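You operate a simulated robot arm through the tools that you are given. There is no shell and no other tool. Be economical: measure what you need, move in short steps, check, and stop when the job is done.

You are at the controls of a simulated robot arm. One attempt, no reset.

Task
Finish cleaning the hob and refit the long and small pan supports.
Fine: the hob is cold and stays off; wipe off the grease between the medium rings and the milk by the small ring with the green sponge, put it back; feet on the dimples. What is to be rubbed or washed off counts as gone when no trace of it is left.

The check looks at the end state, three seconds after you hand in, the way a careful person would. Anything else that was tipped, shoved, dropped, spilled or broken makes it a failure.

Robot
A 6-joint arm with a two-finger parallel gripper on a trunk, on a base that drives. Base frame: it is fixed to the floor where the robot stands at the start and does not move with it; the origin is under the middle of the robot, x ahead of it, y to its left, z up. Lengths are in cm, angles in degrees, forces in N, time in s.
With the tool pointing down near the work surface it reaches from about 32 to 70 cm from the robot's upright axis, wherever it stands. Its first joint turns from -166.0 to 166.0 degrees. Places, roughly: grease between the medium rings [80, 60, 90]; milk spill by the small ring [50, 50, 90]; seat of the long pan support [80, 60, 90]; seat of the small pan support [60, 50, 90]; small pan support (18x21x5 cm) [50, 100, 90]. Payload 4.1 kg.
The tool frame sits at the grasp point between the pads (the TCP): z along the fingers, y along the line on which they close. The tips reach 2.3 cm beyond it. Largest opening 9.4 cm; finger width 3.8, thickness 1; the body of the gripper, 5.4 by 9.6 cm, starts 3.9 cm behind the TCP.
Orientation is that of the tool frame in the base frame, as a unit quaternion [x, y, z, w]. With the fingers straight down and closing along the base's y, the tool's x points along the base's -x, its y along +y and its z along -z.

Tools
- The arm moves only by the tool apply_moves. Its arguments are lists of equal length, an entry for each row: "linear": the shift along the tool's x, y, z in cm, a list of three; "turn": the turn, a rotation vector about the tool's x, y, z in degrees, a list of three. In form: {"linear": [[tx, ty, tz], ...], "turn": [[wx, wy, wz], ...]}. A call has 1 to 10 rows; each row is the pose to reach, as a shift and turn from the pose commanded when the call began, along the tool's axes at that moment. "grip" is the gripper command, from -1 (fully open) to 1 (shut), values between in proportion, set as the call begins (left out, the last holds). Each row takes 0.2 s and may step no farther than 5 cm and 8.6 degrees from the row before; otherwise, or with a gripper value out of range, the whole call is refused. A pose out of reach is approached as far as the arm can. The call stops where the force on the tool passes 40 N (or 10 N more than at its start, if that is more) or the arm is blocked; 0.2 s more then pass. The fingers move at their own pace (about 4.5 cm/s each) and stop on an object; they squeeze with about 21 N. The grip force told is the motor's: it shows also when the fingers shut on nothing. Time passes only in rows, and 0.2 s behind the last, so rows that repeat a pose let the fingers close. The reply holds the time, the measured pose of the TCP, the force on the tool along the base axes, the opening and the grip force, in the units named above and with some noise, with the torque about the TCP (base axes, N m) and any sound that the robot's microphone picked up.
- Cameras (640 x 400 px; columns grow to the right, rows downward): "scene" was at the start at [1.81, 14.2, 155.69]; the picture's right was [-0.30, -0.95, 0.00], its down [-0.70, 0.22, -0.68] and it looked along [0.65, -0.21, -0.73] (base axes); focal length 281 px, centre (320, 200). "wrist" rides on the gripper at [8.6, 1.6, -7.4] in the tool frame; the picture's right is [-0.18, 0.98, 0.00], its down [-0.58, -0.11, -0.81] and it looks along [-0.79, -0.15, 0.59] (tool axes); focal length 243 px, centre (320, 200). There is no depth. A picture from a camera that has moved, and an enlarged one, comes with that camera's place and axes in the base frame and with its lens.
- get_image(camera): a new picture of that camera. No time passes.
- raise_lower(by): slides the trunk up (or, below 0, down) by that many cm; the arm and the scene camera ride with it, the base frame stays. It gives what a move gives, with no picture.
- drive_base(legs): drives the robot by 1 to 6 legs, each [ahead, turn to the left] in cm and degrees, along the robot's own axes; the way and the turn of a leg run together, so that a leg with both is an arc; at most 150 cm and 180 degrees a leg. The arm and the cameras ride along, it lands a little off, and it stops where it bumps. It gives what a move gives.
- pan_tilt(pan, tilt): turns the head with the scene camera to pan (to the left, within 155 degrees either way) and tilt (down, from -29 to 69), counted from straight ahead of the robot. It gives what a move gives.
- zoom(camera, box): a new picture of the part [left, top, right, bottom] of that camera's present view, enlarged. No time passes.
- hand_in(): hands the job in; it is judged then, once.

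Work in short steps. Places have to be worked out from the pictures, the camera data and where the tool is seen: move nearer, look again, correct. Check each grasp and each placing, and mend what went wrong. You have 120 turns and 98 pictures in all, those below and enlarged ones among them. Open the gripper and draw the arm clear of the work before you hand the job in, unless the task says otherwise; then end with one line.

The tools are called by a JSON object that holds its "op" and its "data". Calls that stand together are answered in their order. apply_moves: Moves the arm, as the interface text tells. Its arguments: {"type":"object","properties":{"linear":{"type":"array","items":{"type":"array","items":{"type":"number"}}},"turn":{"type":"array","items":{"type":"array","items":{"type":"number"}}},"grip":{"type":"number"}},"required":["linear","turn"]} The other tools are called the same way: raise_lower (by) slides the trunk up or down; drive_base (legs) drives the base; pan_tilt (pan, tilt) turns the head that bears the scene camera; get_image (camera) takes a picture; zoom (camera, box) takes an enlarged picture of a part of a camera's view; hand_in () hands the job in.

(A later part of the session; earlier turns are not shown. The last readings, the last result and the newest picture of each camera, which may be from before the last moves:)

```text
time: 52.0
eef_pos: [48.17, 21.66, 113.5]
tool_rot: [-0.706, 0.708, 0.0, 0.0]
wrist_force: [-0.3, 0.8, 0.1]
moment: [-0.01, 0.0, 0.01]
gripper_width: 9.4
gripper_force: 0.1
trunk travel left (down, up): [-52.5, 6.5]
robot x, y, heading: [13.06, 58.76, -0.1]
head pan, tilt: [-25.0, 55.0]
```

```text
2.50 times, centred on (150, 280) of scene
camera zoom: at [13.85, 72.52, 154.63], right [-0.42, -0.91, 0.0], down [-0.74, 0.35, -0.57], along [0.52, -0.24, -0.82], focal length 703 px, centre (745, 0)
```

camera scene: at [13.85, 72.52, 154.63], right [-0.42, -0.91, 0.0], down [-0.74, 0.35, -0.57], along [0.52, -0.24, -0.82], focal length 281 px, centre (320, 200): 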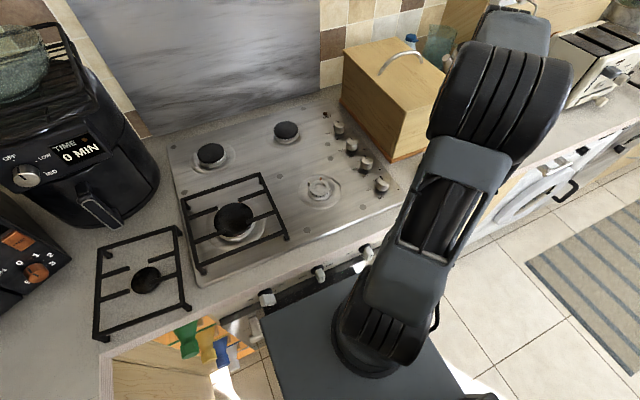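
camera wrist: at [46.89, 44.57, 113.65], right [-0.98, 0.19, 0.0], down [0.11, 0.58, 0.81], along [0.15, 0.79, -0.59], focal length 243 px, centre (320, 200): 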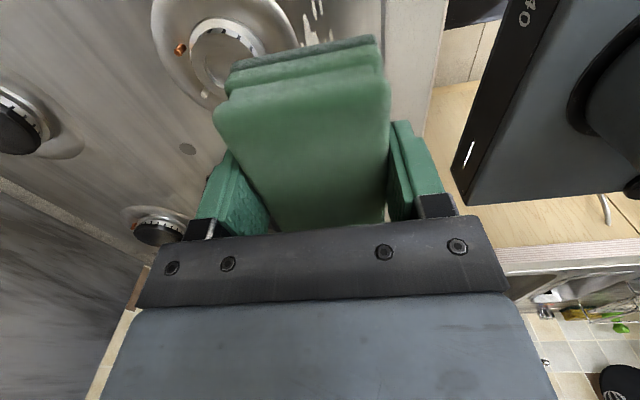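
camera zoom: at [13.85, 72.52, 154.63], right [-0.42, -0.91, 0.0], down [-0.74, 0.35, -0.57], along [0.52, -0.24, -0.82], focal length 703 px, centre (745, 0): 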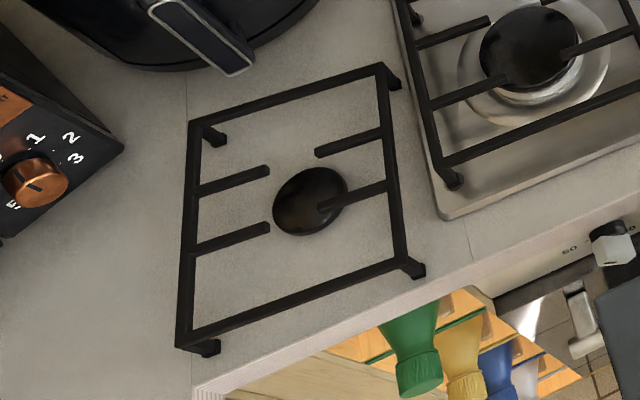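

The small support's centre is at about (49.6,98.7) with yaw ≈-3.4°, and its prong pairs are at x≈47.0 and 52.5, leaving a gap in the middle. I will clamp across the right-hand pair near y≈95.2, first moving above it.

{"op": "apply_moves", "data": {"linear": [[-4.8, 0, 0], [-9.6, 0, 0], [-14.4, 0, 0], [-19.2, 0, 0], [-24, 0, 0], [-28.8, 0, 0], [-33.6, 0, 0], [-38.4, 0, 0], [-43.2, 0, 0], [-48, 0, 0]], "turn": [[0, 0, 0], [0, 0, 0], [0, 0, 0], [0, 0, 0], [0, 0, 0], [0, 0, 0], [0, 0, 0], [0, 0, 0], [0, 0, 0], [0, 0, 0]]}}

{"op": "apply_moves", "data": {"linear": [[-4.8, 0, 0], [-9.6, -0.5, 0], [-14.4, -1, 0], [-19.2, -1.5, 0], [-22, -1.5, 1], [-22, -1.5, 4]], "turn": [[0, 0, 0], [0, 0, 0], [0, 0, 0], [0, 0, 1], [0, 0, 2], [0, 0, 3.4]]}}

{"op": "get_image", "data": {"camera": "wrist"}}

{"op": "pan_tilt", "data": {"pan": 20, "tilt": 60}}

{"op": "get_image", "data": {"camera": "scene"}}

```text
time: 54.2
eef_pos: [48.62, 69.44, 113.45]
tool_rot: [-0.706, 0.708, 0.001, -0.001]
wrist_force: [0.0, 1.0, -0.5]
moment: [-0.02, 0.0, -0.01]
gripper_width: 9.4
gripper_force: 0.0
trunk travel left (down, up): [-52.5, 6.5]
robot x, y, heading: [13.11, 58.88, -0.5]
head pan, tilt: [-25.0, 55.0]
```

```text
time: 55.6
eef_pos: [49.91, 91.7, 109.71]
tool_rot: [-0.685, 0.729, 0.0, 0.0]
wrist_force: [-0.1, -0.4, 1.5]
moment: [-0.01, -0.01, 0.03]
gripper_width: 9.4
gripper_force: 0.0
trunk travel left (down, up): [-52.5, 6.5]
robot x, y, heading: [12.81, 58.86, -0.0]
head pan, tilt: [-25.0, 55.0]
```

```text
62 pictures are left
camera wrist: at [47.63, 83.18, 117.08], right [-0.97, 0.24, 0.0], down [0.14, 0.57, 0.81], along [0.2, 0.78, -0.59], focal length 243 px, centre (320, 200)
```

wrist: 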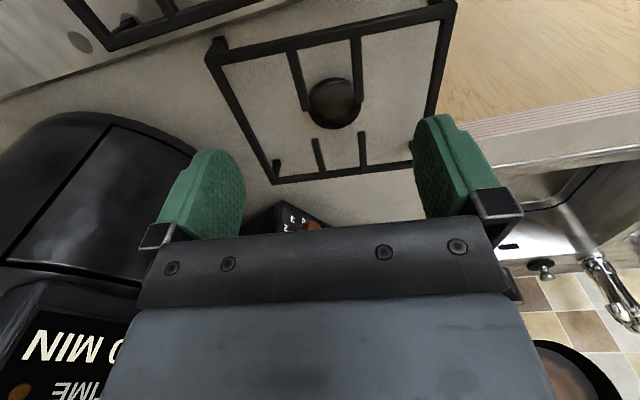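

```text
time: 56.7
eef_pos: [49.84, 91.7, 109.75]
tool_rot: [-0.685, 0.728, -0.001, 0.0]
wrist_force: [-0.3, 0.0, 0.3]
moment: [0.0, 0.01, 0.02]
gripper_width: 9.4
gripper_force: 0.1
trunk travel left (down, up): [-52.5, 6.5]
robot x, y, heading: [13.13, 58.98, -0.1]
head pan, tilt: [20.0, 60.0]
```

```text
61 pictures are left
camera scene: at [13.58, 77.87, 154.02], right [0.34, -0.94, 0.0], down [-0.81, -0.3, -0.5], along [0.47, 0.17, -0.87], focal length 281 px, centre (320, 200)
```

scene: 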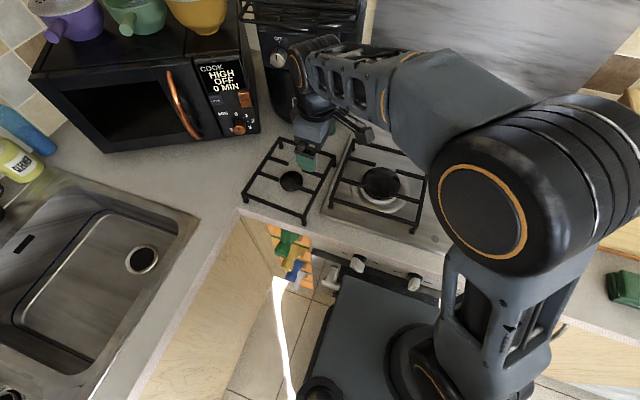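

The sponge is back in its place. The wrist view puts the prongs at x≈52.3 and 47.25 for y≈94, with outer width about 6. I shift 2.5 cm in +y and go down.

{"op": "apply_moves", "data": {"linear": [[-2.5, 0.15, 2], [-2.5, 0.15, 6], [-2.5, 0.15, 10], [-2.5, 0.15, 12.5], [-2.5, 0.15, 14.3]], "turn": [[0, 0, 0], [0, 0, 0], [0, 0, 0], [0, 0, 0], [0, 0, 0]]}}

{"op": "get_image", "data": {"camera": "wrist"}}

```text
time: 57.9
eef_pos: [49.87, 93.99, 95.17]
tool_rot: [-0.685, 0.729, 0.0, 0.0]
wrist_force: [0.5, 0.4, -0.6]
moment: [0.01, 0.07, 0.0]
gripper_width: 9.43
gripper_force: 0.1
trunk travel left (down, up): [-52.5, 6.5]
robot x, y, heading: [12.93, 58.96, 0.1]
head pan, tilt: [20.0, 60.0]
```

```text
60 pictures are left
camera wrist: at [47.59, 85.52, 102.53], right [-0.97, 0.24, 0.0], down [0.14, 0.57, 0.81], along [0.2, 0.78, -0.59], focal length 243 px, centre (320, 200)
```

wrist: 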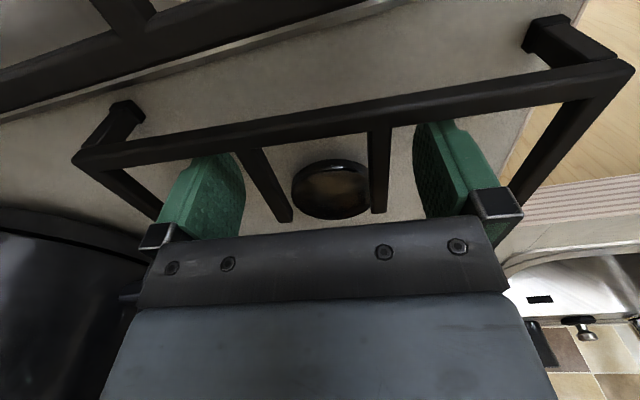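

The fingers straddle the prongs, with a bit less room on the +x side. I centre by 0.4 cm and close.

{"op": "apply_moves", "data": {"linear": [[0, -0.4, 0.1]], "turn": [[0, 0, 0]]}}

{"op": "apply_moves", "data": {"linear": [[0, 0, 0], [0, 0, 0], [0, 0, 0], [0, 0, 0], [0, 0, 0]], "turn": [[0, 0, 0], [0, 0, 0], [0, 0, 0], [0, 0, 0], [0, 0, 0]], "grip": 1}}

{"op": "get_image", "data": {"camera": "wrist"}}

```text
time: 58.3
eef_pos: [50.23, 94.17, 95.18]
tool_rot: [-0.685, 0.729, -0.001, 0.0]
wrist_force: [-0.4, -0.5, 0.0]
moment: [-0.03, -0.01, -0.01]
gripper_width: 9.43
gripper_force: 0.1
trunk travel left (down, up): [-52.5, 6.5]
robot x, y, heading: [13.39, 59.03, 0.2]
head pan, tilt: [20.0, 60.0]
```

```text
time: 59.5
eef_pos: [50.27, 94.06, 95.08]
tool_rot: [-0.685, 0.728, 0.0, -0.001]
wrist_force: [-0.8, 0.0, 0.5]
moment: [0.02, -0.15, 0.23]
gripper_width: 6.3
gripper_force: 21.3
trunk travel left (down, up): [-52.5, 6.5]
robot x, y, heading: [13.13, 58.92, 0.3]
head pan, tilt: [20.0, 60.0]
```

```text
59 pictures are left
camera wrist: at [48.03, 85.51, 102.53], right [-0.97, 0.24, 0.0], down [0.14, 0.57, 0.81], along [0.2, 0.78, -0.59], focal length 243 px, centre (320, 200)
```

wrist: 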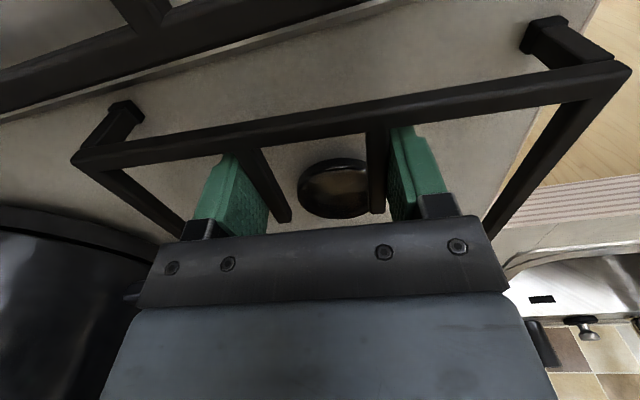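

The clamp holds at 6.3 cm. I lift 2 cm, pull towards the robot to clear the fryer handle, and then raise.

{"op": "apply_moves", "data": {"linear": [[0, 0, -1], [0, 0, -2], [0.3, 2, -2.5], [0.5, 4, -3], [0.5, 5, -6], [0.5, 5, -10]], "turn": [[0, 0, 0], [0, 0, 0], [0, 0, 0], [0, 0, 0], [0, 0, 0], [0, 0, 0]]}}

{"op": "get_image", "data": {"camera": "scene"}}

{"op": "get_image", "data": {"camera": "wrist"}}

```text
time: 60.9
eef_pos: [45.53, 93.79, 105.25]
tool_rot: [-0.685, 0.729, 0.0, 0.001]
wrist_force: [0.5, -0.6, -3.8]
moment: [-0.19, -0.02, 0.01]
gripper_width: 6.28
gripper_force: 21.1
trunk travel left (down, up): [-52.5, 6.5]
robot x, y, heading: [13.17, 59.07, -0.1]
head pan, tilt: [20.0, 60.0]
```

```text
58 pictures are left
camera scene: at [13.57, 77.86, 154.01], right [0.34, -0.94, 0.0], down [-0.81, -0.3, -0.5], along [0.47, 0.17, -0.87], focal length 281 px, centre (320, 200)
```

scene: 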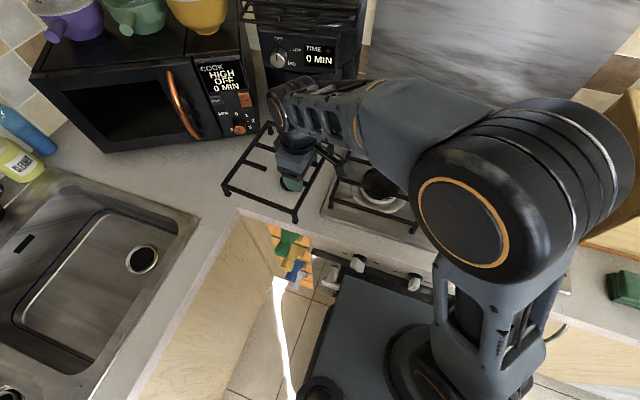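

```text
57 pictures are left
camera wrist: at [43.24, 85.23, 112.58], right [-0.97, 0.24, 0.0], down [0.14, 0.57, 0.81], along [0.2, 0.78, -0.59], focal length 243 px, centre (320, 200)
```

wrist: 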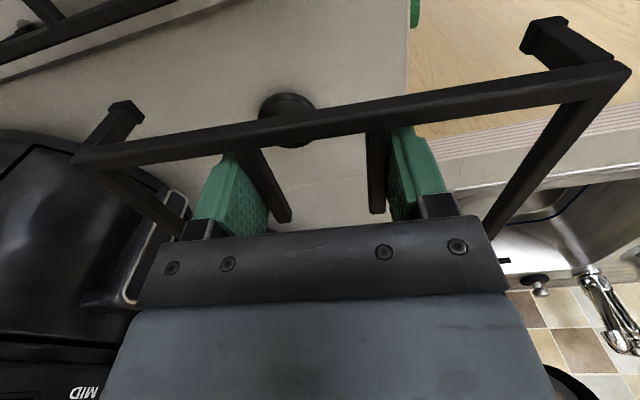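

The support hangs level, weighing 3.8 N. In the tool frame its feet are at x≈3.1 with y -10.1 and +9.7, so the centre sits about 5.15 cm on the +y side of the TCP. I carry it over the seat and undo the yaw.

{"op": "apply_moves", "data": {"linear": [[4.6, -0.77, -0.7], [9.2, -1.54, -1.4], [13.8, -2.31, -2.1], [18.4, -3.08, -2.8], [23, -3.85, -3.5], [27.6, -4.62, -4.2], [32.2, -5.39, -4.9], [36.8, -6.16, -4.9], [41.4, -6.93, -4.9], [45.6, -7.7, -4.9]], "turn": [[0, 0, 0], [0, 0, 0], [0, 0, 0], [0, 0, 0], [0, 0, -1], [0, 0, -2], [0, 0, -3.4], [0, 0, -3.4], [0, 0, -3.4], [0, 0, -3.4]]}}

{"op": "apply_moves", "data": {"linear": [[0, -3, 0], [0, -5.7, 0]], "turn": [[0, 0, 0], [0, 0, 0]]}}

{"op": "get_image", "data": {"camera": "wrist"}}

{"op": "get_image", "data": {"camera": "scene"}}

```text
time: 63.1
eef_pos: [50.11, 47.81, 110.37]
tool_rot: [-0.706, 0.708, 0.001, 0.0]
wrist_force: [0.4, 1.3, -3.5]
moment: [-0.2, 0.02, -0.01]
gripper_width: 6.28
gripper_force: 20.6
trunk travel left (down, up): [-52.5, 6.5]
robot x, y, heading: [13.14, 59.14, 0.0]
head pan, tilt: [20.0, 60.0]
```

```text
time: 63.7
eef_pos: [55.84, 47.86, 110.12]
tool_rot: [-0.706, 0.708, 0.0, 0.001]
wrist_force: [0.0, -0.5, -2.7]
moment: [-0.14, -0.02, -0.03]
gripper_width: 6.29
gripper_force: 20.7
trunk travel left (down, up): [-52.5, 6.5]
robot x, y, heading: [13.14, 59.19, -0.0]
head pan, tilt: [20.0, 60.0]
```

```text
56 pictures are left
camera wrist: at [54.16, 39.21, 117.45], right [-0.98, 0.19, 0.0], down [0.11, 0.58, 0.81], along [0.15, 0.79, -0.59], focal length 243 px, centre (320, 200)
```

wrist: 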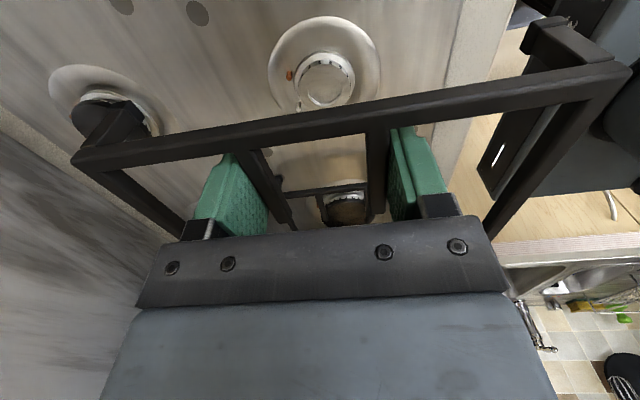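

```text
55 pictures are left
camera scene: at [13.67, 77.83, 154.02], right [0.34, -0.94, 0.0], down [-0.81, -0.3, -0.5], along [0.47, 0.17, -0.87], focal length 281 px, centre (320, 200)
```

scene: 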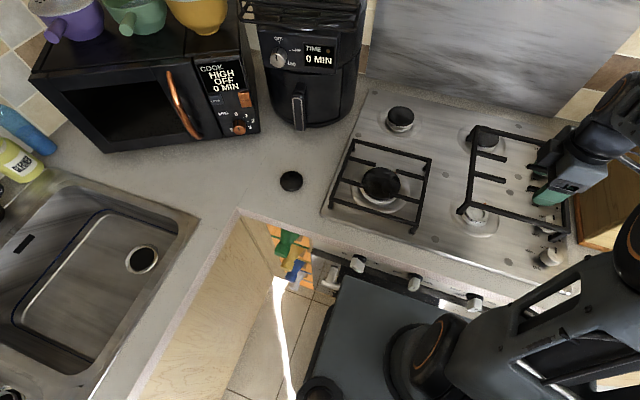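

Both views put the right rear dimple at about (66.3,44.5), which agrees. I shift to TCP (56.4,47.45) and go down to about 2.5 cm above the seat for a check.

{"op": "apply_moves", "data": {"linear": [[0.4, -0.55, 4], [0.4, -0.55, 8], [0.4, -0.55, 12]], "turn": [[0, 0, 0], [0, 0, 0], [0, 0, 0]]}}

{"op": "zoom", "data": {"camera": "scene", "box": [410, 120, 610, 260]}}

{"op": "get_image", "data": {"camera": "wrist"}}

```text
time: 64.5
eef_pos: [56.39, 47.42, 98.08]
tool_rot: [-0.707, 0.708, 0.0, 0.001]
wrist_force: [-0.3, 0.4, -3.0]
moment: [-0.2, 0.0, 0.03]
gripper_width: 6.29
gripper_force: 21.2
trunk travel left (down, up): [-52.5, 6.5]
robot x, y, heading: [12.8, 58.77, -0.1]
head pan, tilt: [20.0, 60.0]
```

```text
2.86 times, centred on (510, 190) of scene
camera zoom: at [13.62, 77.85, 154.02], right [0.34, -0.94, 0.0], down [-0.81, -0.3, -0.5], along [0.47, 0.17, -0.87], focal length 804 px, centre (-223, 229)
```

zoom: 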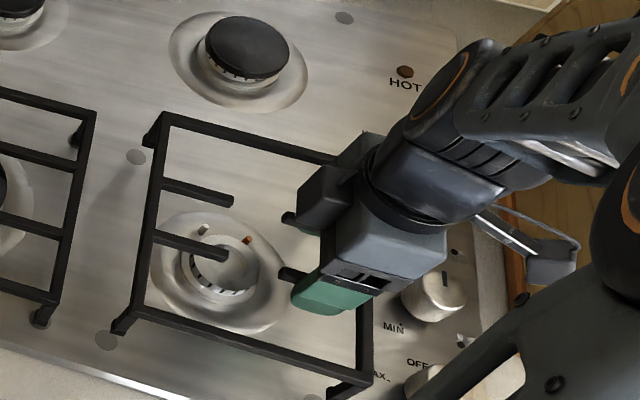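

```text
53 pictures are left
camera wrist: at [54.63, 38.75, 105.5], right [-0.98, 0.19, 0.0], down [0.11, 0.58, 0.81], along [0.15, 0.79, -0.59], focal length 243 px, centre (320, 200)
```

wrist: 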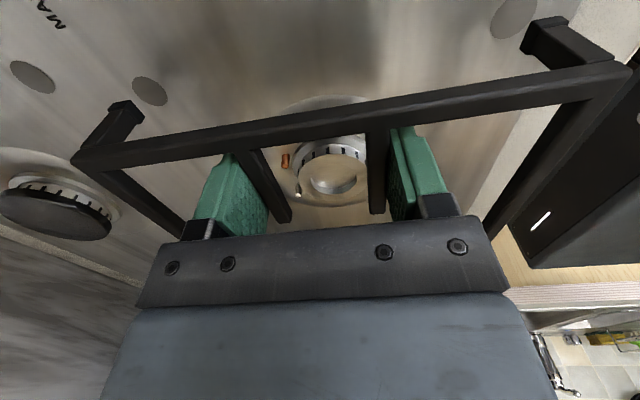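

Feet and dimples line up within 0.4 cm. I correct by -0.15 in x and +0.25 in y, then lower to contact.

{"op": "apply_moves", "data": {"linear": [[-0.25, 0.15, 0.8], [-0.25, 0.15, 1.5], [-0.25, 0.15, 2.0], [-0.25, 0.15, 2.4]], "turn": [[0, 0, 0], [0, 0, 0], [0, 0, 0], [0, 0, 0]]}}

{"op": "zoom", "data": {"camera": "scene", "box": [410, 120, 610, 260]}}

{"op": "get_image", "data": {"camera": "wrist"}}

```text
time: 65.5
eef_pos: [56.39, 47.73, 95.92]
tool_rot: [-0.706, 0.708, 0.0, 0.001]
wrist_force: [-2.1, 0.7, 9.7]
moment: [0.41, 0.32, 0.12]
gripper_width: 6.28
gripper_force: 21.1
trunk travel left (down, up): [-52.5, 6.5]
robot x, y, heading: [13.27, 59.25, 0.1]
head pan, tilt: [20.0, 60.0]
```

```text
2.86 times, centred on (510, 190) of scene
camera zoom: at [13.51, 77.87, 154.05], right [0.34, -0.94, 0.0], down [-0.81, -0.3, -0.5], along [0.47, 0.17, -0.87], focal length 804 px, centre (-223, 229)
```

zoom: 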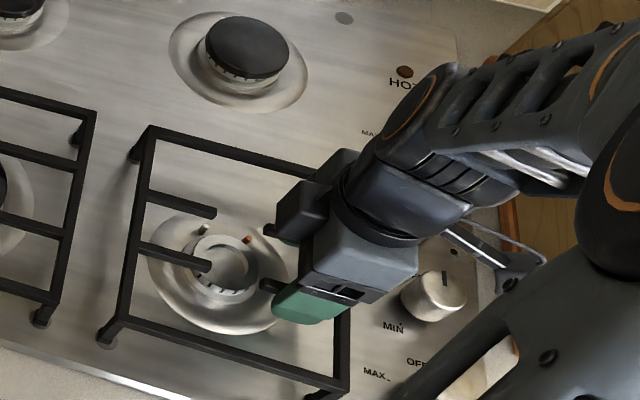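

```text
51 pictures are left
camera wrist: at [54.64, 39.09, 103.31], right [-0.98, 0.19, 0.0], down [0.11, 0.58, 0.81], along [0.15, 0.79, -0.59], focal length 243 px, centre (320, 200)
```

wrist: 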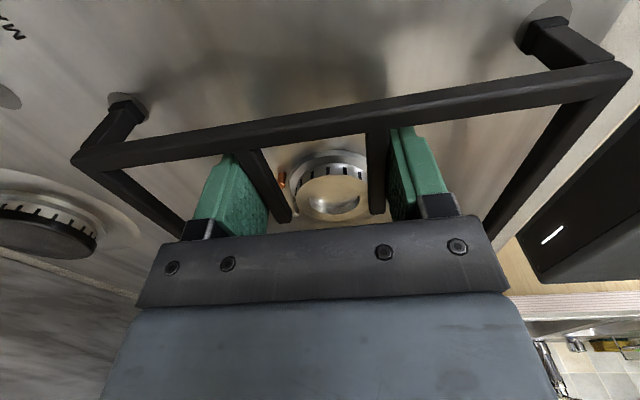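

The feet sit on the dimples. I release and lift straight up.

{"op": "apply_moves", "data": {"linear": [[0, 0, -0.1], [0, 0, -0.1], [0, 0, -0.1], [0, 0, -0.1], [0, 0, -0.1], [0, 0, -3], [0, 0, -7], [0, 0, -11], [0, 0, -15]], "turn": [[0, 0, 0], [0, 0, 0], [0, 0, 0], [0, 0, 0], [0, 0, 0], [0, 0, 0], [0, 0, 0], [0, 0, 0], [0, 0, 0]], "grip": -1}}

{"op": "get_image", "data": {"camera": "wrist"}}

{"op": "zoom", "data": {"camera": "scene", "box": [410, 120, 610, 260]}}

```text
time: 67.5
eef_pos: [56.35, 47.67, 110.77]
tool_rot: [-0.707, 0.708, 0.001, -0.001]
wrist_force: [0.4, 0.3, 0.5]
moment: [0.02, 0.0, -0.01]
gripper_width: 9.39
gripper_force: 0.1
trunk travel left (down, up): [-52.5, 6.5]
robot x, y, heading: [13.39, 59.17, -0.1]
head pan, tilt: [20.0, 60.0]
```

```text
50 pictures are left
camera wrist: at [54.62, 39.04, 118.15], right [-0.98, 0.19, 0.0], down [0.11, 0.58, 0.81], along [0.15, 0.79, -0.59], focal length 243 px, centre (320, 200)
```

wrist: 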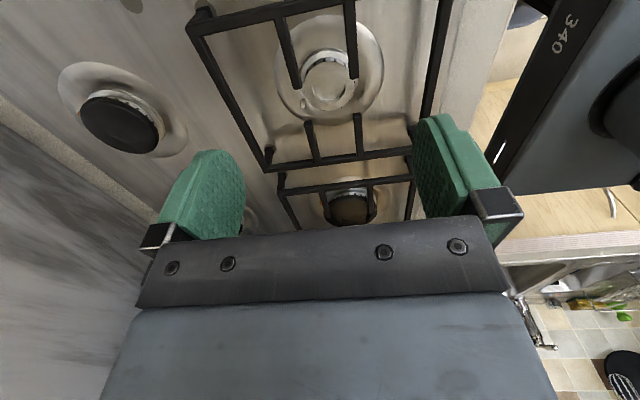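

```text
2.86 times, centred on (510, 190) of scene
camera zoom: at [13.56, 77.86, 154.01], right [0.34, -0.94, 0.0], down [-0.81, -0.3, -0.5], along [0.47, 0.17, -0.87], focal length 804 px, centre (-223, 229)
```

zoom: 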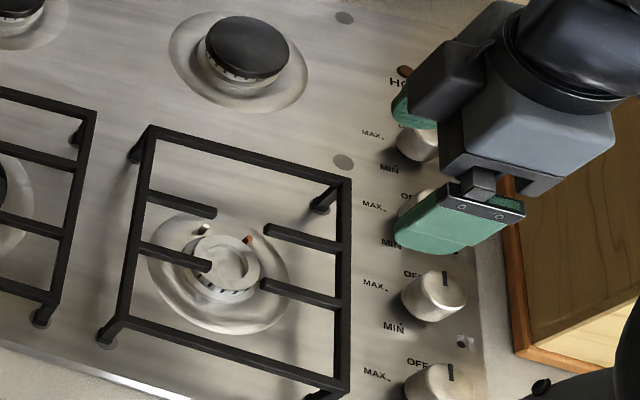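

The small support sits right with all feet on its dimples. Next is the long support: I raise and retract the arm, back off, and drive to y≈-93.

{"op": "apply_moves", "data": {"linear": [[0, 0.5, -4.5], [-2, 1.5, -9], [-4, 2.5, -13], [-6, 3.5, -17], [-7.5, 4.3, -19.5]], "turn": [[0, 0, 0], [0, 0, 0], [0, 0, 0], [0, 0, 0], [0, 0, 0]]}}

{"op": "drive_base", "data": {"legs": [[-14, 0], [0, -90], [75, 0], [77, 0], [0, 90]]}}

{"op": "pan_tilt", "data": {"pan": 15, "tilt": 52}}

{"op": "get_image", "data": {"camera": "scene"}}

```text
refused: row 2 steps farther than a row can; nothing moved
```

```text
time: 84.0
eef_pos: [43.03, -104.07, 110.78]
tool_rot: [0.711, -0.704, 0.0, 0.0]
wrist_force: [0.1, -0.7, -0.6]
moment: [0.01, -0.01, 0.0]
gripper_width: 9.41
gripper_force: 0.0
trunk travel left (down, up): [-52.5, 6.5]
robot x, y, heading: [-0.31, -93.26, 0.7]
head pan, tilt: [20.0, 60.0]
```

```text
time: 84.7
eef_pos: [43.0, -104.02, 110.59]
tool_rot: [0.711, -0.703, 0.0, 0.0]
wrist_force: [-0.3, -0.1, 0.2]
moment: [0.02, 0.02, 0.03]
gripper_width: 9.41
gripper_force: 0.0
trunk travel left (down, up): [-52.5, 6.5]
robot x, y, heading: [-0.34, -93.48, 0.6]
head pan, tilt: [15.0, 52.0]
```

```text
48 pictures are left
camera scene: at [0.85, -74.82, 155.01], right [0.27, -0.96, 0.0], down [-0.76, -0.21, -0.62], along [0.59, 0.17, -0.79], focal length 281 px, centre (320, 200)
```

scene: 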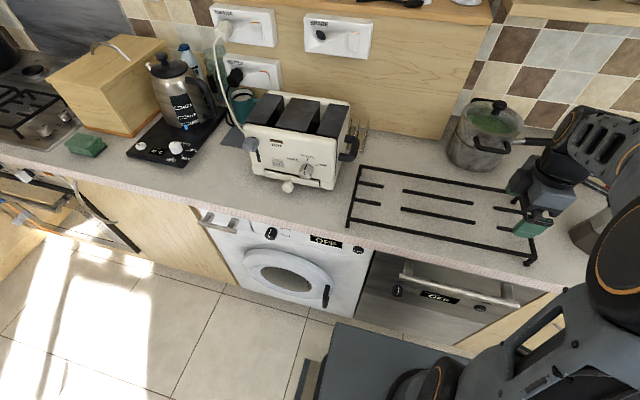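

The arm move was refused, yet the drive ran with the arm at z≈110. I check that nothing was touched by looking around the moka pot.

{"op": "pan_tilt", "data": {"pan": -30, "tilt": 45}}

{"op": "get_image", "data": {"camera": "scene"}}

```text
time: 85.8
eef_pos: [42.99, -104.06, 110.77]
tool_rot: [0.71, -0.704, 0.001, 0.0]
wrist_force: [0.2, 0.1, -0.7]
moment: [-0.03, -0.01, -0.05]
gripper_width: 9.41
gripper_force: 0.0
trunk travel left (down, up): [-52.5, 6.5]
robot x, y, heading: [-0.51, -93.61, 0.8]
head pan, tilt: [-30.0, 45.0]
```

```text
47 pictures are left
camera scene: at [0.72, -80.83, 155.97], right [-0.49, -0.87, 0.0], down [-0.62, 0.35, -0.71], along [0.62, -0.35, -0.71], focal length 281 px, centre (320, 200)
```

scene: 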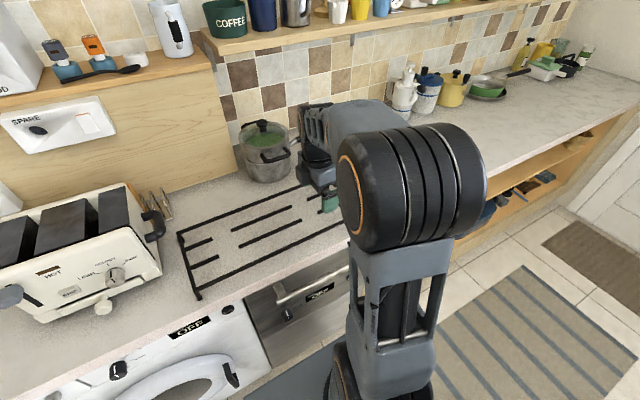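

The moka pot is behind the arm in this view. I move the tool over the support's middle, which also clears the view.

{"op": "apply_moves", "data": {"linear": [[0, 0, -4], [-3, -2, -6], [-6, -5, -6], [-9, -7.5, -6], [-11, -9, -4]], "turn": [[0, 0, 0], [0, 0, 0], [0, 0, 0], [0, 0, 0.3], [0, 0, 0.7]]}}

{"op": "get_image", "data": {"camera": "scene"}}

{"op": "get_image", "data": {"camera": "wrist"}}

```text
time: 87.0
eef_pos: [51.91, -92.77, 114.94]
tool_rot: [-0.706, 0.708, 0.0, 0.0]
wrist_force: [0.6, 0.5, -0.2]
moment: [-0.04, -0.02, 0.01]
gripper_width: 9.39
gripper_force: 0.1
trunk travel left (down, up): [-52.5, 6.5]
robot x, y, heading: [-0.56, -93.26, 0.7]
head pan, tilt: [-30.0, 45.0]
```

```text
46 pictures are left
camera scene: at [0.75, -80.8, 155.97], right [-0.49, -0.87, 0.0], down [-0.62, 0.35, -0.71], along [0.62, -0.35, -0.71], focal length 281 px, centre (320, 200)
```

scene: 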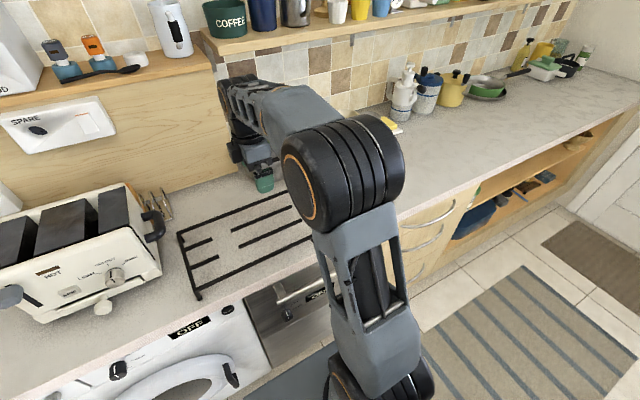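

```text
45 pictures are left
camera wrist: at [50.25, -101.48, 122.26], right [-0.98, 0.19, 0.0], down [0.11, 0.58, 0.81], along [0.15, 0.79, -0.59], focal length 243 px, centre (320, 200)
```

wrist: 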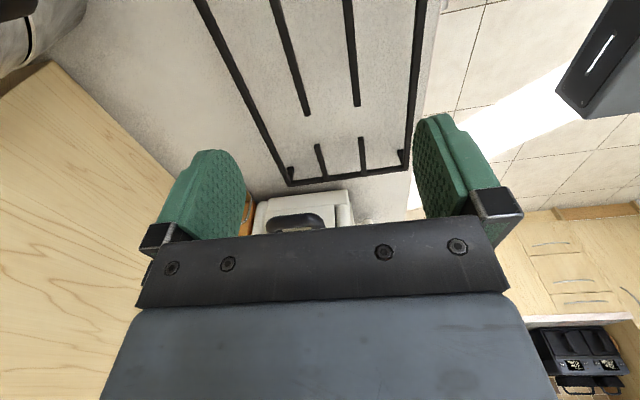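

The central bars run at x≈55.1 and 49.15 (mid 52.15), about y -84.5 to -101.5, so the centre is near y=-93. I align (yaw ≈+1°) and go down.

{"op": "apply_moves", "data": {"linear": [[0.2, -0.25, 4.5], [0.2, -0.25, 9], [0.2, -0.25, 13]], "turn": [[0, 0, 0], [0, 0, -0.5], [0, 0, -1]]}}

{"op": "get_image", "data": {"camera": "wrist"}}

```text
time: 87.8
eef_pos: [52.36, -93.21, 101.77]
tool_rot: [0.713, -0.701, 0.0, 0.0]
wrist_force: [0.3, -0.6, -0.5]
moment: [0.02, -0.01, -0.03]
gripper_width: 9.43
gripper_force: 0.0
trunk travel left (down, up): [-52.5, 6.5]
robot x, y, heading: [-0.73, -93.57, 0.8]
head pan, tilt: [-30.0, 45.0]
```

```text
44 pictures are left
camera wrist: at [50.81, -101.89, 109.21], right [-0.99, 0.17, 0.0], down [0.1, 0.58, 0.81], along [0.14, 0.79, -0.59], focal length 243 px, centre (320, 200)
```

wrist: 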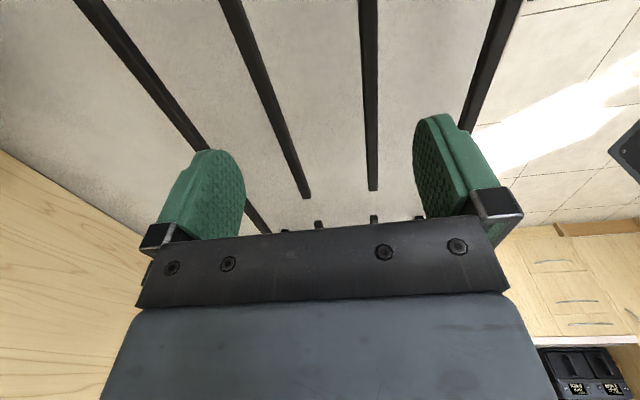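

Centred within 0.1 cm. I descend the remaining 6.5 cm and close.

{"op": "apply_moves", "data": {"linear": [[0, 0, 3], [0, 0, 5], [0, 0, 6.5]], "turn": [[0, 0, 0.5], [0, 0, 0.5], [0, 0, 0.5]]}}

{"op": "apply_moves", "data": {"linear": [[0, 0, 0], [0, 0, 0], [0, 0, 0], [0, 0, 0], [0, 0, 0]], "turn": [[0, 0, 0], [0, 0, 0], [0, 0, 0], [0, 0, 0], [0, 0, 0]], "grip": 1}}

{"op": "get_image", "data": {"camera": "wrist"}}

```text
time: 88.6
eef_pos: [52.26, -93.21, 95.23]
tool_rot: [0.71, -0.704, 0.0, 0.001]
wrist_force: [-1.4, -0.3, -1.0]
moment: [0.01, 0.01, -0.01]
gripper_width: 9.41
gripper_force: 0.1
trunk travel left (down, up): [-52.5, 6.5]
robot x, y, heading: [-0.19, -93.47, 0.6]
head pan, tilt: [-30.0, 45.0]
```

```text
time: 89.8
eef_pos: [52.3, -93.19, 95.15]
tool_rot: [0.71, -0.704, 0.0, 0.0]
wrist_force: [3.3, 0.1, -1.2]
moment: [-0.29, -0.49, 0.48]
gripper_width: 7.32
gripper_force: 21.3
trunk travel left (down, up): [-52.5, 6.5]
robot x, y, heading: [-0.28, -93.29, 0.6]
head pan, tilt: [-30.0, 45.0]
```

```text
43 pictures are left
camera wrist: at [50.69, -101.93, 102.55], right [-0.98, 0.18, 0.0], down [0.1, 0.58, 0.81], along [0.14, 0.79, -0.59], focal length 243 px, centre (320, 200)
```

wrist: 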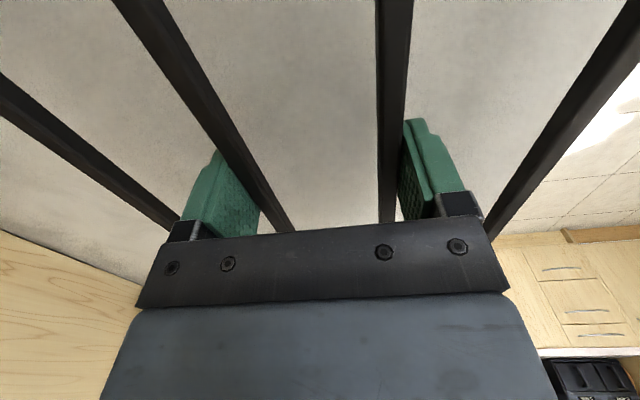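

Closed at 7.32 cm. I lift a little to test the hold.

{"op": "apply_moves", "data": {"linear": [[0, 0, -0.7], [0, 0, -1.5], [0, 0, -1.5], [0, 0, -1.5]], "turn": [[0, 0, 0], [0, 0, 0], [0, 0, 0], [0, 0, 0]]}}

{"op": "get_image", "data": {"camera": "scene"}}

{"op": "get_image", "data": {"camera": "wrist"}}

```text
time: 90.8
eef_pos: [52.25, -93.25, 96.64]
tool_rot: [0.709, -0.705, 0.0, 0.001]
wrist_force: [-0.7, -0.2, -7.0]
moment: [-0.03, -0.01, 0.01]
gripper_width: 7.3
gripper_force: 21.0
trunk travel left (down, up): [-52.5, 6.5]
robot x, y, heading: [-0.29, -93.71, 0.4]
head pan, tilt: [-30.0, 45.0]
```

```text
42 pictures are left
camera scene: at [0.78, -80.83, 155.96], right [-0.49, -0.87, 0.0], down [-0.62, 0.35, -0.71], along [0.62, -0.35, -0.71], focal length 281 px, centre (320, 200)
```

scene: 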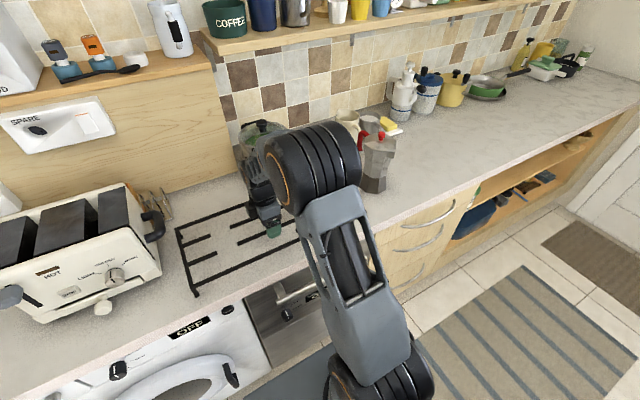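

```text
41 pictures are left
camera wrist: at [50.64, -101.93, 104.01], right [-0.98, 0.18, 0.0], down [0.11, 0.58, 0.81], along [0.14, 0.79, -0.59], focal length 243 px, centre (320, 200)
```

wrist: 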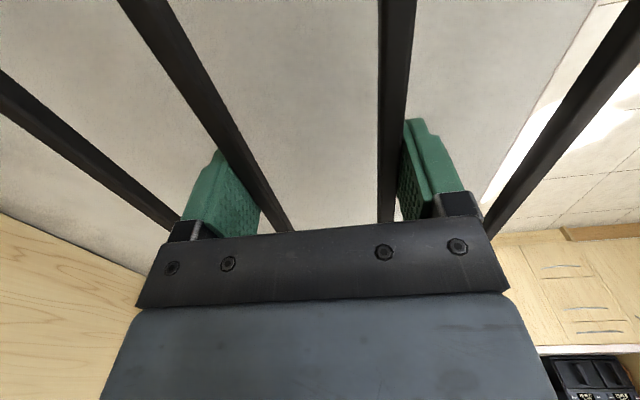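

It is held firmly and balanced at 7 N, and the moka pot stands untouched. I raise it high and draw it in.

{"op": "apply_moves", "data": {"linear": [[0, 0, -4], [0, 0, -8], [0, 2, -12], [0, 4, -16], [0, 6, -20], [0, 8, -24], [0, 10, -28], [0, 12, -32]], "turn": [[0, 0, 0], [0, 0, 0], [0, 0, 0], [0, 0, 0], [0, 0, 0], [0, 0, 0], [0, 0, 0], [0, 0, 0]]}}

{"op": "pan_tilt", "data": {"pan": 25, "tilt": 40}}

{"op": "get_image", "data": {"camera": "scene"}}

```text
time: 92.6
eef_pos: [40.13, -93.28, 128.82]
tool_rot: [0.71, -0.704, 0.0, 0.0]
wrist_force: [-0.1, 0.1, -7.4]
moment: [0.01, -0.04, 0.03]
gripper_width: 7.28
gripper_force: 20.8
trunk travel left (down, up): [-52.5, 6.5]
robot x, y, heading: [-0.72, -93.15, 0.9]
head pan, tilt: [-30.0, 45.0]
```

```text
time: 93.8
eef_pos: [40.25, -93.29, 128.68]
tool_rot: [0.71, -0.704, 0.0, 0.001]
wrist_force: [-0.5, -0.3, -7.4]
moment: [-0.03, 0.03, 0.0]
gripper_width: 7.3
gripper_force: 21.0
trunk travel left (down, up): [-52.5, 6.5]
robot x, y, heading: [-0.75, -93.39, 0.7]
head pan, tilt: [25.0, 40.0]
```

```text
40 pictures are left
camera scene: at [1.34, -73.17, 156.69], right [0.43, -0.9, 0.0], down [-0.58, -0.28, -0.77], along [0.69, 0.33, -0.64], focal length 281 px, centre (320, 200)
```

scene: 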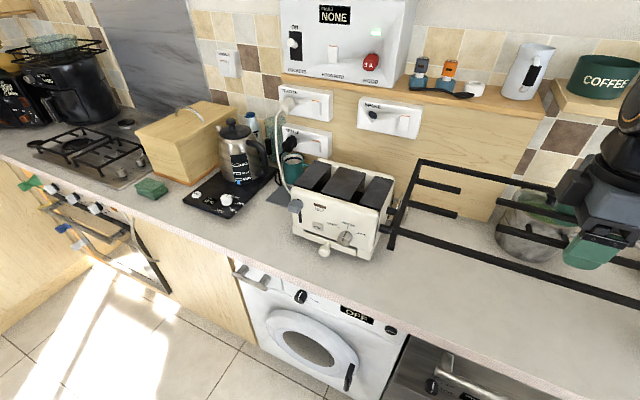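

The path is clear. I back up slightly, turn left, drive 158 cm, and turn to face the hob again.

{"op": "drive_base", "data": {"legs": [[-5, 0], [0, 89.3], [80, 0], [78, 0], [0, -90]]}}

{"op": "pan_tilt", "data": {"pan": 20, "tilt": 58}}

{"op": "get_image", "data": {"camera": "scene"}}

```text
time: 110.0
eef_pos: [36.84, 64.86, 128.79]
tool_rot: [-0.705, 0.709, 0.001, 0.0]
wrist_force: [0.2, 0.4, -7.2]
moment: [-0.05, 0.03, 0.01]
gripper_width: 7.27
gripper_force: 21.0
trunk travel left (down, up): [-52.5, 6.5]
robot x, y, heading: [-3.57, 65.61, -0.0]
head pan, tilt: [25.0, 40.0]
```

```text
time: 110.8
eef_pos: [36.98, 64.93, 128.75]
tool_rot: [-0.705, 0.709, 0.001, 0.0]
wrist_force: [-0.3, 0.4, -7.4]
moment: [-0.05, 0.02, -0.03]
gripper_width: 7.28
gripper_force: 21.5
trunk travel left (down, up): [-52.5, 6.5]
robot x, y, heading: [-3.55, 65.38, 0.3]
head pan, tilt: [20.0, 58.0]
```

```text
39 pictures are left
camera scene: at [-3.0, 84.3, 154.26], right [0.34, -0.94, 0.0], down [-0.8, -0.29, -0.53], along [0.5, 0.18, -0.85], focal length 281 px, centre (320, 200)
```

scene: 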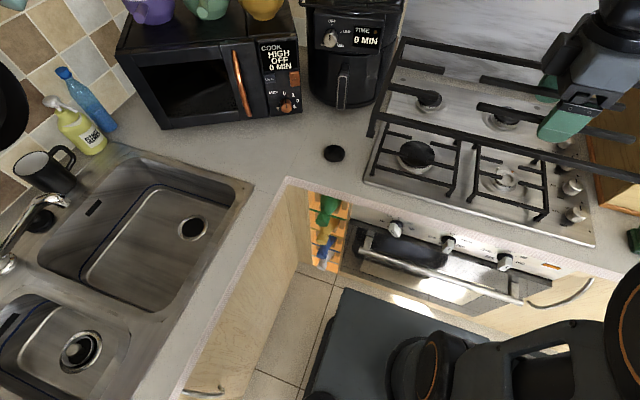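

Everything is fine so far. The fryer rack's edge is near y≈90, so I will approach with a small offset to the right. First I drive ahead to x≈13.5.

{"op": "drive_base", "data": {"legs": [[13, 0]]}}

{"op": "drive_base", "data": {"legs": [[4, 0]]}}

{"op": "zoom", "data": {"camera": "scene", "box": [240, 200, 480, 400]}}

```text
time: 112.1
eef_pos: [50.11, 64.96, 128.81]
tool_rot: [-0.706, 0.708, 0.0, -0.001]
wrist_force: [0.3, -0.5, -7.8]
moment: [0.01, 0.03, 0.03]
gripper_width: 7.3
gripper_force: 20.7
trunk travel left (down, up): [-52.5, 6.5]
robot x, y, heading: [9.46, 65.17, 0.1]
head pan, tilt: [20.0, 58.0]
```

```text
time: 113.0
eef_pos: [54.05, 65.01, 128.75]
tool_rot: [-0.706, 0.708, 0.001, -0.001]
wrist_force: [-0.2, 0.0, -7.3]
moment: [-0.05, 0.02, -0.04]
gripper_width: 7.24
gripper_force: 21.2
trunk travel left (down, up): [-52.5, 6.5]
robot x, y, heading: [13.59, 65.26, 0.2]
head pan, tilt: [20.0, 58.0]
```

```text
2.00 times, centred on (360, 300) of scene
camera zoom: at [14.14, 84.3, 154.25], right [0.34, -0.94, 0.0], down [-0.8, -0.29, -0.53], along [0.5, 0.18, -0.85], focal length 563 px, centre (240, 0)
```

zoom: 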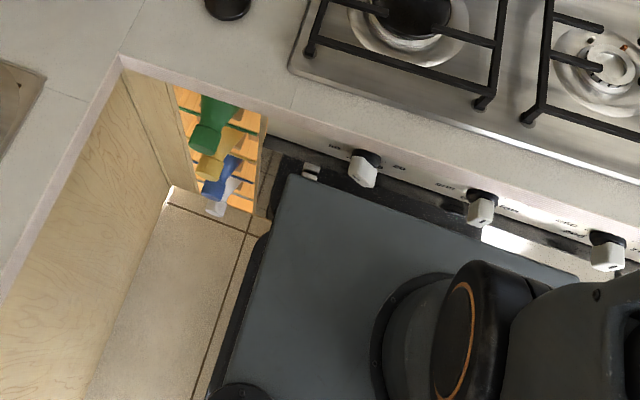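

The base is at x≈13.5 with knob clearance. I lower to z≈108, shifted 3 cm right, and then extend over the back rings.

{"op": "apply_moves", "data": {"linear": [[1, 0, 4], [2, 0, 8], [3, 0, 12], [3, -2, 16], [3, -6, 18.5], [3, -10.5, 20], [3, -15, 20], [3, -19.5, 20], [3, -24, 20]], "turn": [[0, 0, 0], [0, 0, 0], [0, 0, 0], [0, 0, 0], [0, 0, 0], [0, 0, 0], [0, 0, 0], [0, 0, 0], [0, 0, 0]]}}

{"op": "get_image", "data": {"camera": "scene"}}

{"op": "get_image", "data": {"camera": "wrist"}}

```text
time: 115.0
eef_pos: [78.04, 61.8, 108.72]
tool_rot: [-0.706, 0.708, 0.002, -0.002]
wrist_force: [0.1, -0.2, -8.2]
moment: [-0.07, 0.0, -0.01]
gripper_width: 7.28
gripper_force: 21.0
trunk travel left (down, up): [-52.5, 6.5]
robot x, y, heading: [13.47, 65.33, -0.1]
head pan, tilt: [20.0, 58.0]
```

```text
37 pictures are left
camera scene: at [14.18, 84.3, 154.25], right [0.34, -0.94, 0.0], down [-0.8, -0.29, -0.53], along [0.5, 0.18, -0.85], focal length 281 px, centre (320, 200)
```

scene: 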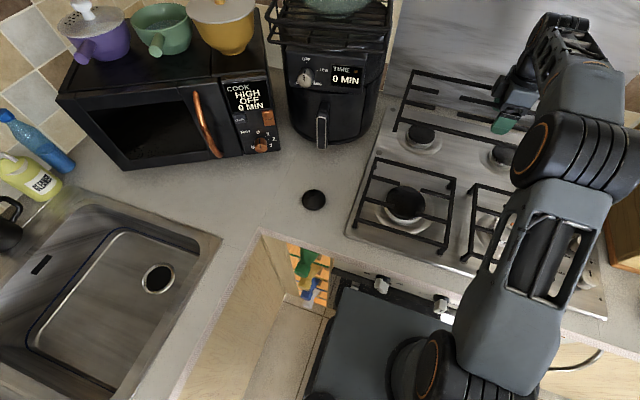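

```text
36 pictures are left
camera wrist: at [76.35, 53.17, 116.01], right [-0.98, 0.19, 0.01], down [0.12, 0.58, 0.81], along [0.15, 0.79, -0.59], focal length 243 px, centre (320, 200)
```

wrist: 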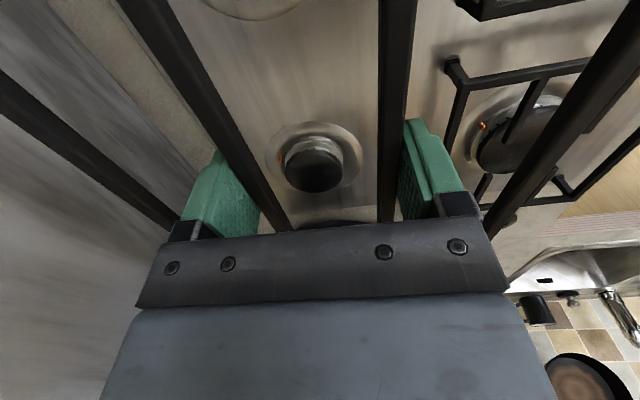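

It is well clear. I extend to about x=82.3, y=64.4 and descend to z≈101 (feet about 5 cm above the hob).

{"op": "apply_moves", "data": {"linear": [[0, 0, 3.5], [-1, -2, 5.5], [-2, -3.5, 7], [-2.6, -4.3, 7.7]], "turn": [[0, 0, 0], [0, 0, 0], [0, 0, 0], [0, 0, 0]]}}

{"op": "zoom", "data": {"camera": "scene", "box": [360, 40, 600, 200]}}

{"op": "get_image", "data": {"camera": "wrist"}}

```text
time: 116.0
eef_pos: [82.36, 64.4, 100.94]
tool_rot: [-0.706, 0.708, 0.0, -0.001]
wrist_force: [0.4, -0.1, -7.2]
moment: [-0.07, 0.04, 0.04]
gripper_width: 7.31
gripper_force: 20.9
trunk travel left (down, up): [-52.5, 6.5]
robot x, y, heading: [13.17, 65.15, -0.2]
head pan, tilt: [20.0, 58.0]
```

```text
2.50 times, centred on (480, 120) of scene
camera zoom: at [14.09, 84.3, 154.26], right [0.34, -0.94, 0.0], down [-0.8, -0.29, -0.53], along [0.5, 0.18, -0.85], focal length 703 px, centre (-80, 400)
```

zoom: 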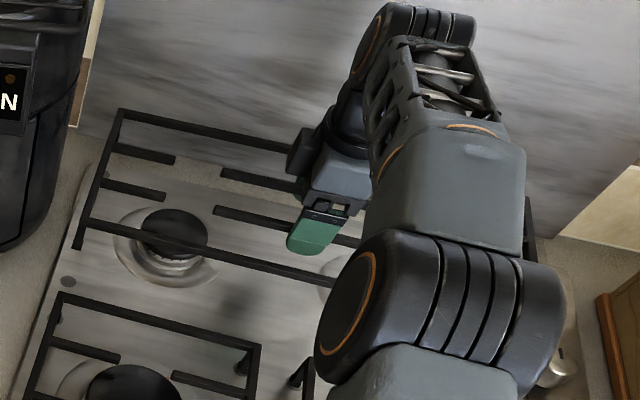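

```text
34 pictures are left
camera wrist: at [80.59, 55.73, 108.31], right [-0.98, 0.19, 0.0], down [0.11, 0.58, 0.81], along [0.15, 0.79, -0.59], focal length 243 px, centre (320, 200)
```

wrist: 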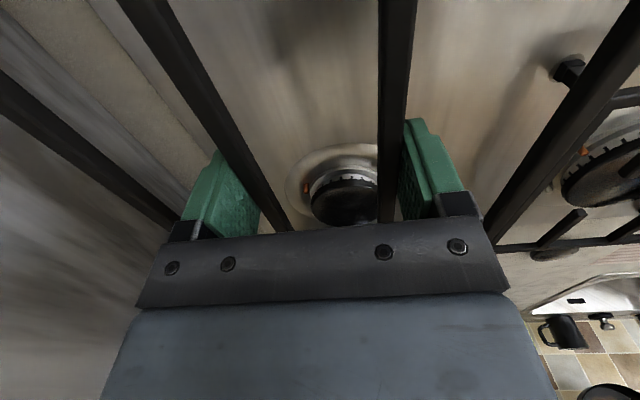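

I zoom in closer on the left feet and the dimples.

{"op": "zoom", "data": {"camera": "scene", "box": [375, 70, 455, 160]}}

{"op": "pan_tilt", "data": {"pan": -60, "tilt": 45}}

{"op": "get_image", "data": {"camera": "scene"}}

```text
4.44 times, centred on (415, 115) of scene
camera zoom: at [14.09, 84.3, 154.26], right [0.34, -0.94, 0.0], down [-0.8, -0.29, -0.53], along [0.5, 0.18, -0.85], focal length 1250 px, centre (-102, 578)
```

zoom: 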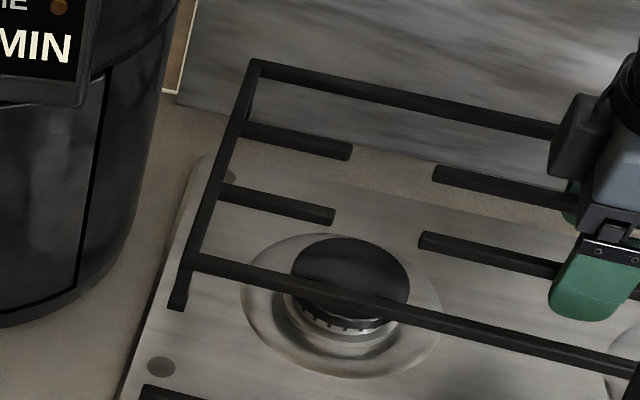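

```text
time: 117.5
eef_pos: [82.41, 64.37, 100.96]
tool_rot: [-0.706, 0.709, 0.0, 0.0]
wrist_force: [0.2, 0.4, -7.8]
moment: [-0.02, 0.0, -0.01]
gripper_width: 7.27
gripper_force: 21.5
trunk travel left (down, up): [-52.5, 6.5]
robot x, y, heading: [13.32, 65.61, 0.2]
head pan, tilt: [-60.0, 45.0]
```

```text
32 pictures are left
camera scene: at [11.67, 74.9, 155.97], right [-0.87, -0.5, 0.0], down [-0.35, 0.61, -0.71], along [0.35, -0.61, -0.71], focal length 281 px, centre (320, 200)
```

scene: 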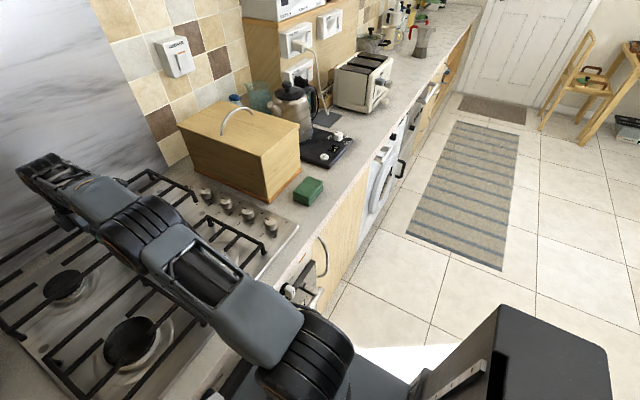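

The right end is visible in this view, so I zoom in on it.

{"op": "zoom", "data": {"camera": "scene", "box": [110, 150, 230, 240]}}

```text
4.44 times, centred on (170, 195) of scene
camera zoom: at [11.67, 74.9, 155.97], right [-0.87, -0.5, 0.0], down [-0.35, 0.61, -0.71], along [0.35, -0.61, -0.71], focal length 1250 px, centre (987, 222)
```

zoom: 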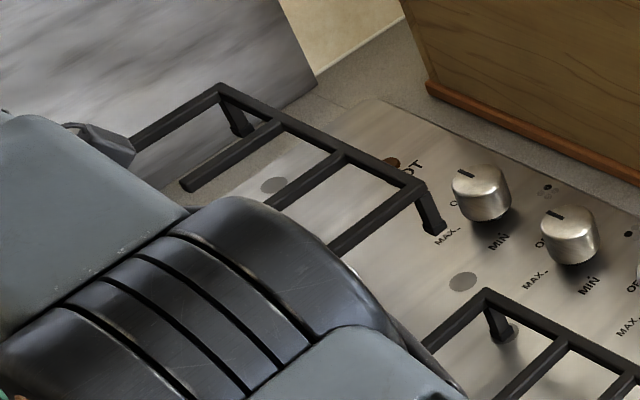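

Feet and dimples match within about 0.3 cm, apart from a small yaw of about -0.4°. I correct that and descend to just above the surface.

{"op": "apply_moves", "data": {"linear": [[0.1, 0.1, 2], [0.1, 0.1, 3.5], [0.1, 0.1, 4.2]], "turn": [[0, 0, -0.4], [0, 0, -0.4], [0, 0, -0.4]]}}

{"op": "zoom", "data": {"camera": "scene", "box": [110, 150, 230, 240]}}

{"op": "pan_tilt", "data": {"pan": 20, "tilt": 58}}

{"op": "zoom", "data": {"camera": "scene", "box": [375, 70, 455, 160]}}

```text
time: 118.3
eef_pos: [82.08, 64.19, 96.6]
tool_rot: [0.708, -0.706, 0.0, 0.0]
wrist_force: [0.2, -0.1, -7.1]
moment: [-0.04, 0.0, 0.01]
gripper_width: 7.27
gripper_force: 20.7
trunk travel left (down, up): [-52.5, 6.5]
robot x, y, heading: [13.24, 65.58, 0.1]
head pan, tilt: [-60.0, 45.0]
```

```text
4.44 times, centred on (170, 195) of scene
camera zoom: at [11.67, 74.9, 155.97], right [-0.87, -0.5, 0.0], down [-0.35, 0.61, -0.71], along [0.35, -0.61, -0.71], focal length 1250 px, centre (987, 222)
```

zoom: 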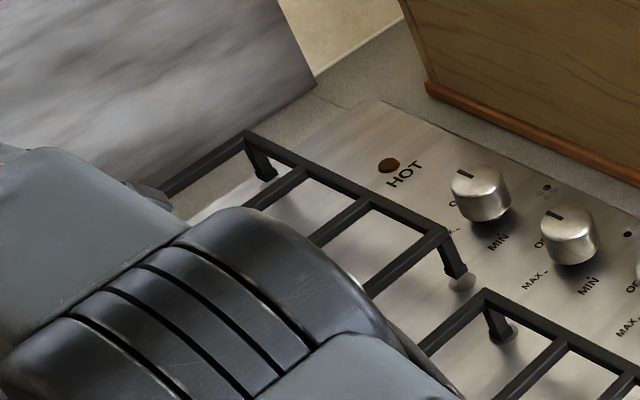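

```text
time: 119.8
eef_pos: [81.99, 64.36, 96.67]
tool_rot: [0.708, -0.706, -0.001, 0.0]
wrist_force: [0.3, 0.9, -8.6]
moment: [-0.01, 0.02, -0.02]
gripper_width: 7.29
gripper_force: 20.7
trunk travel left (down, up): [-52.5, 6.5]
robot x, y, heading: [13.12, 65.56, -0.2]
head pan, tilt: [20.0, 58.0]
```

```text
4.44 times, centred on (415, 115) of scene
camera zoom: at [14.07, 84.3, 154.25], right [0.34, -0.94, 0.0], down [-0.8, -0.29, -0.53], along [0.5, 0.18, -0.85], focal length 1250 px, centre (-102, 578)
```

zoom: 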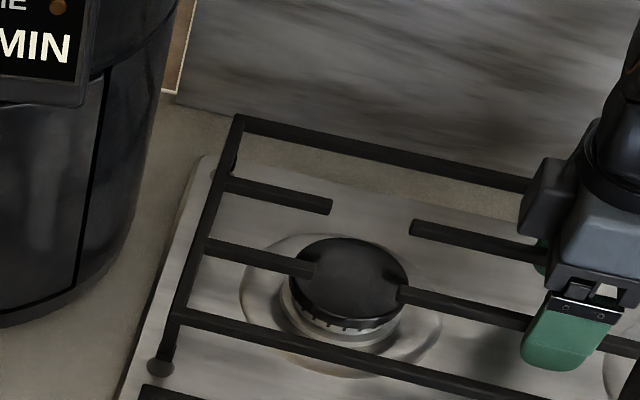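

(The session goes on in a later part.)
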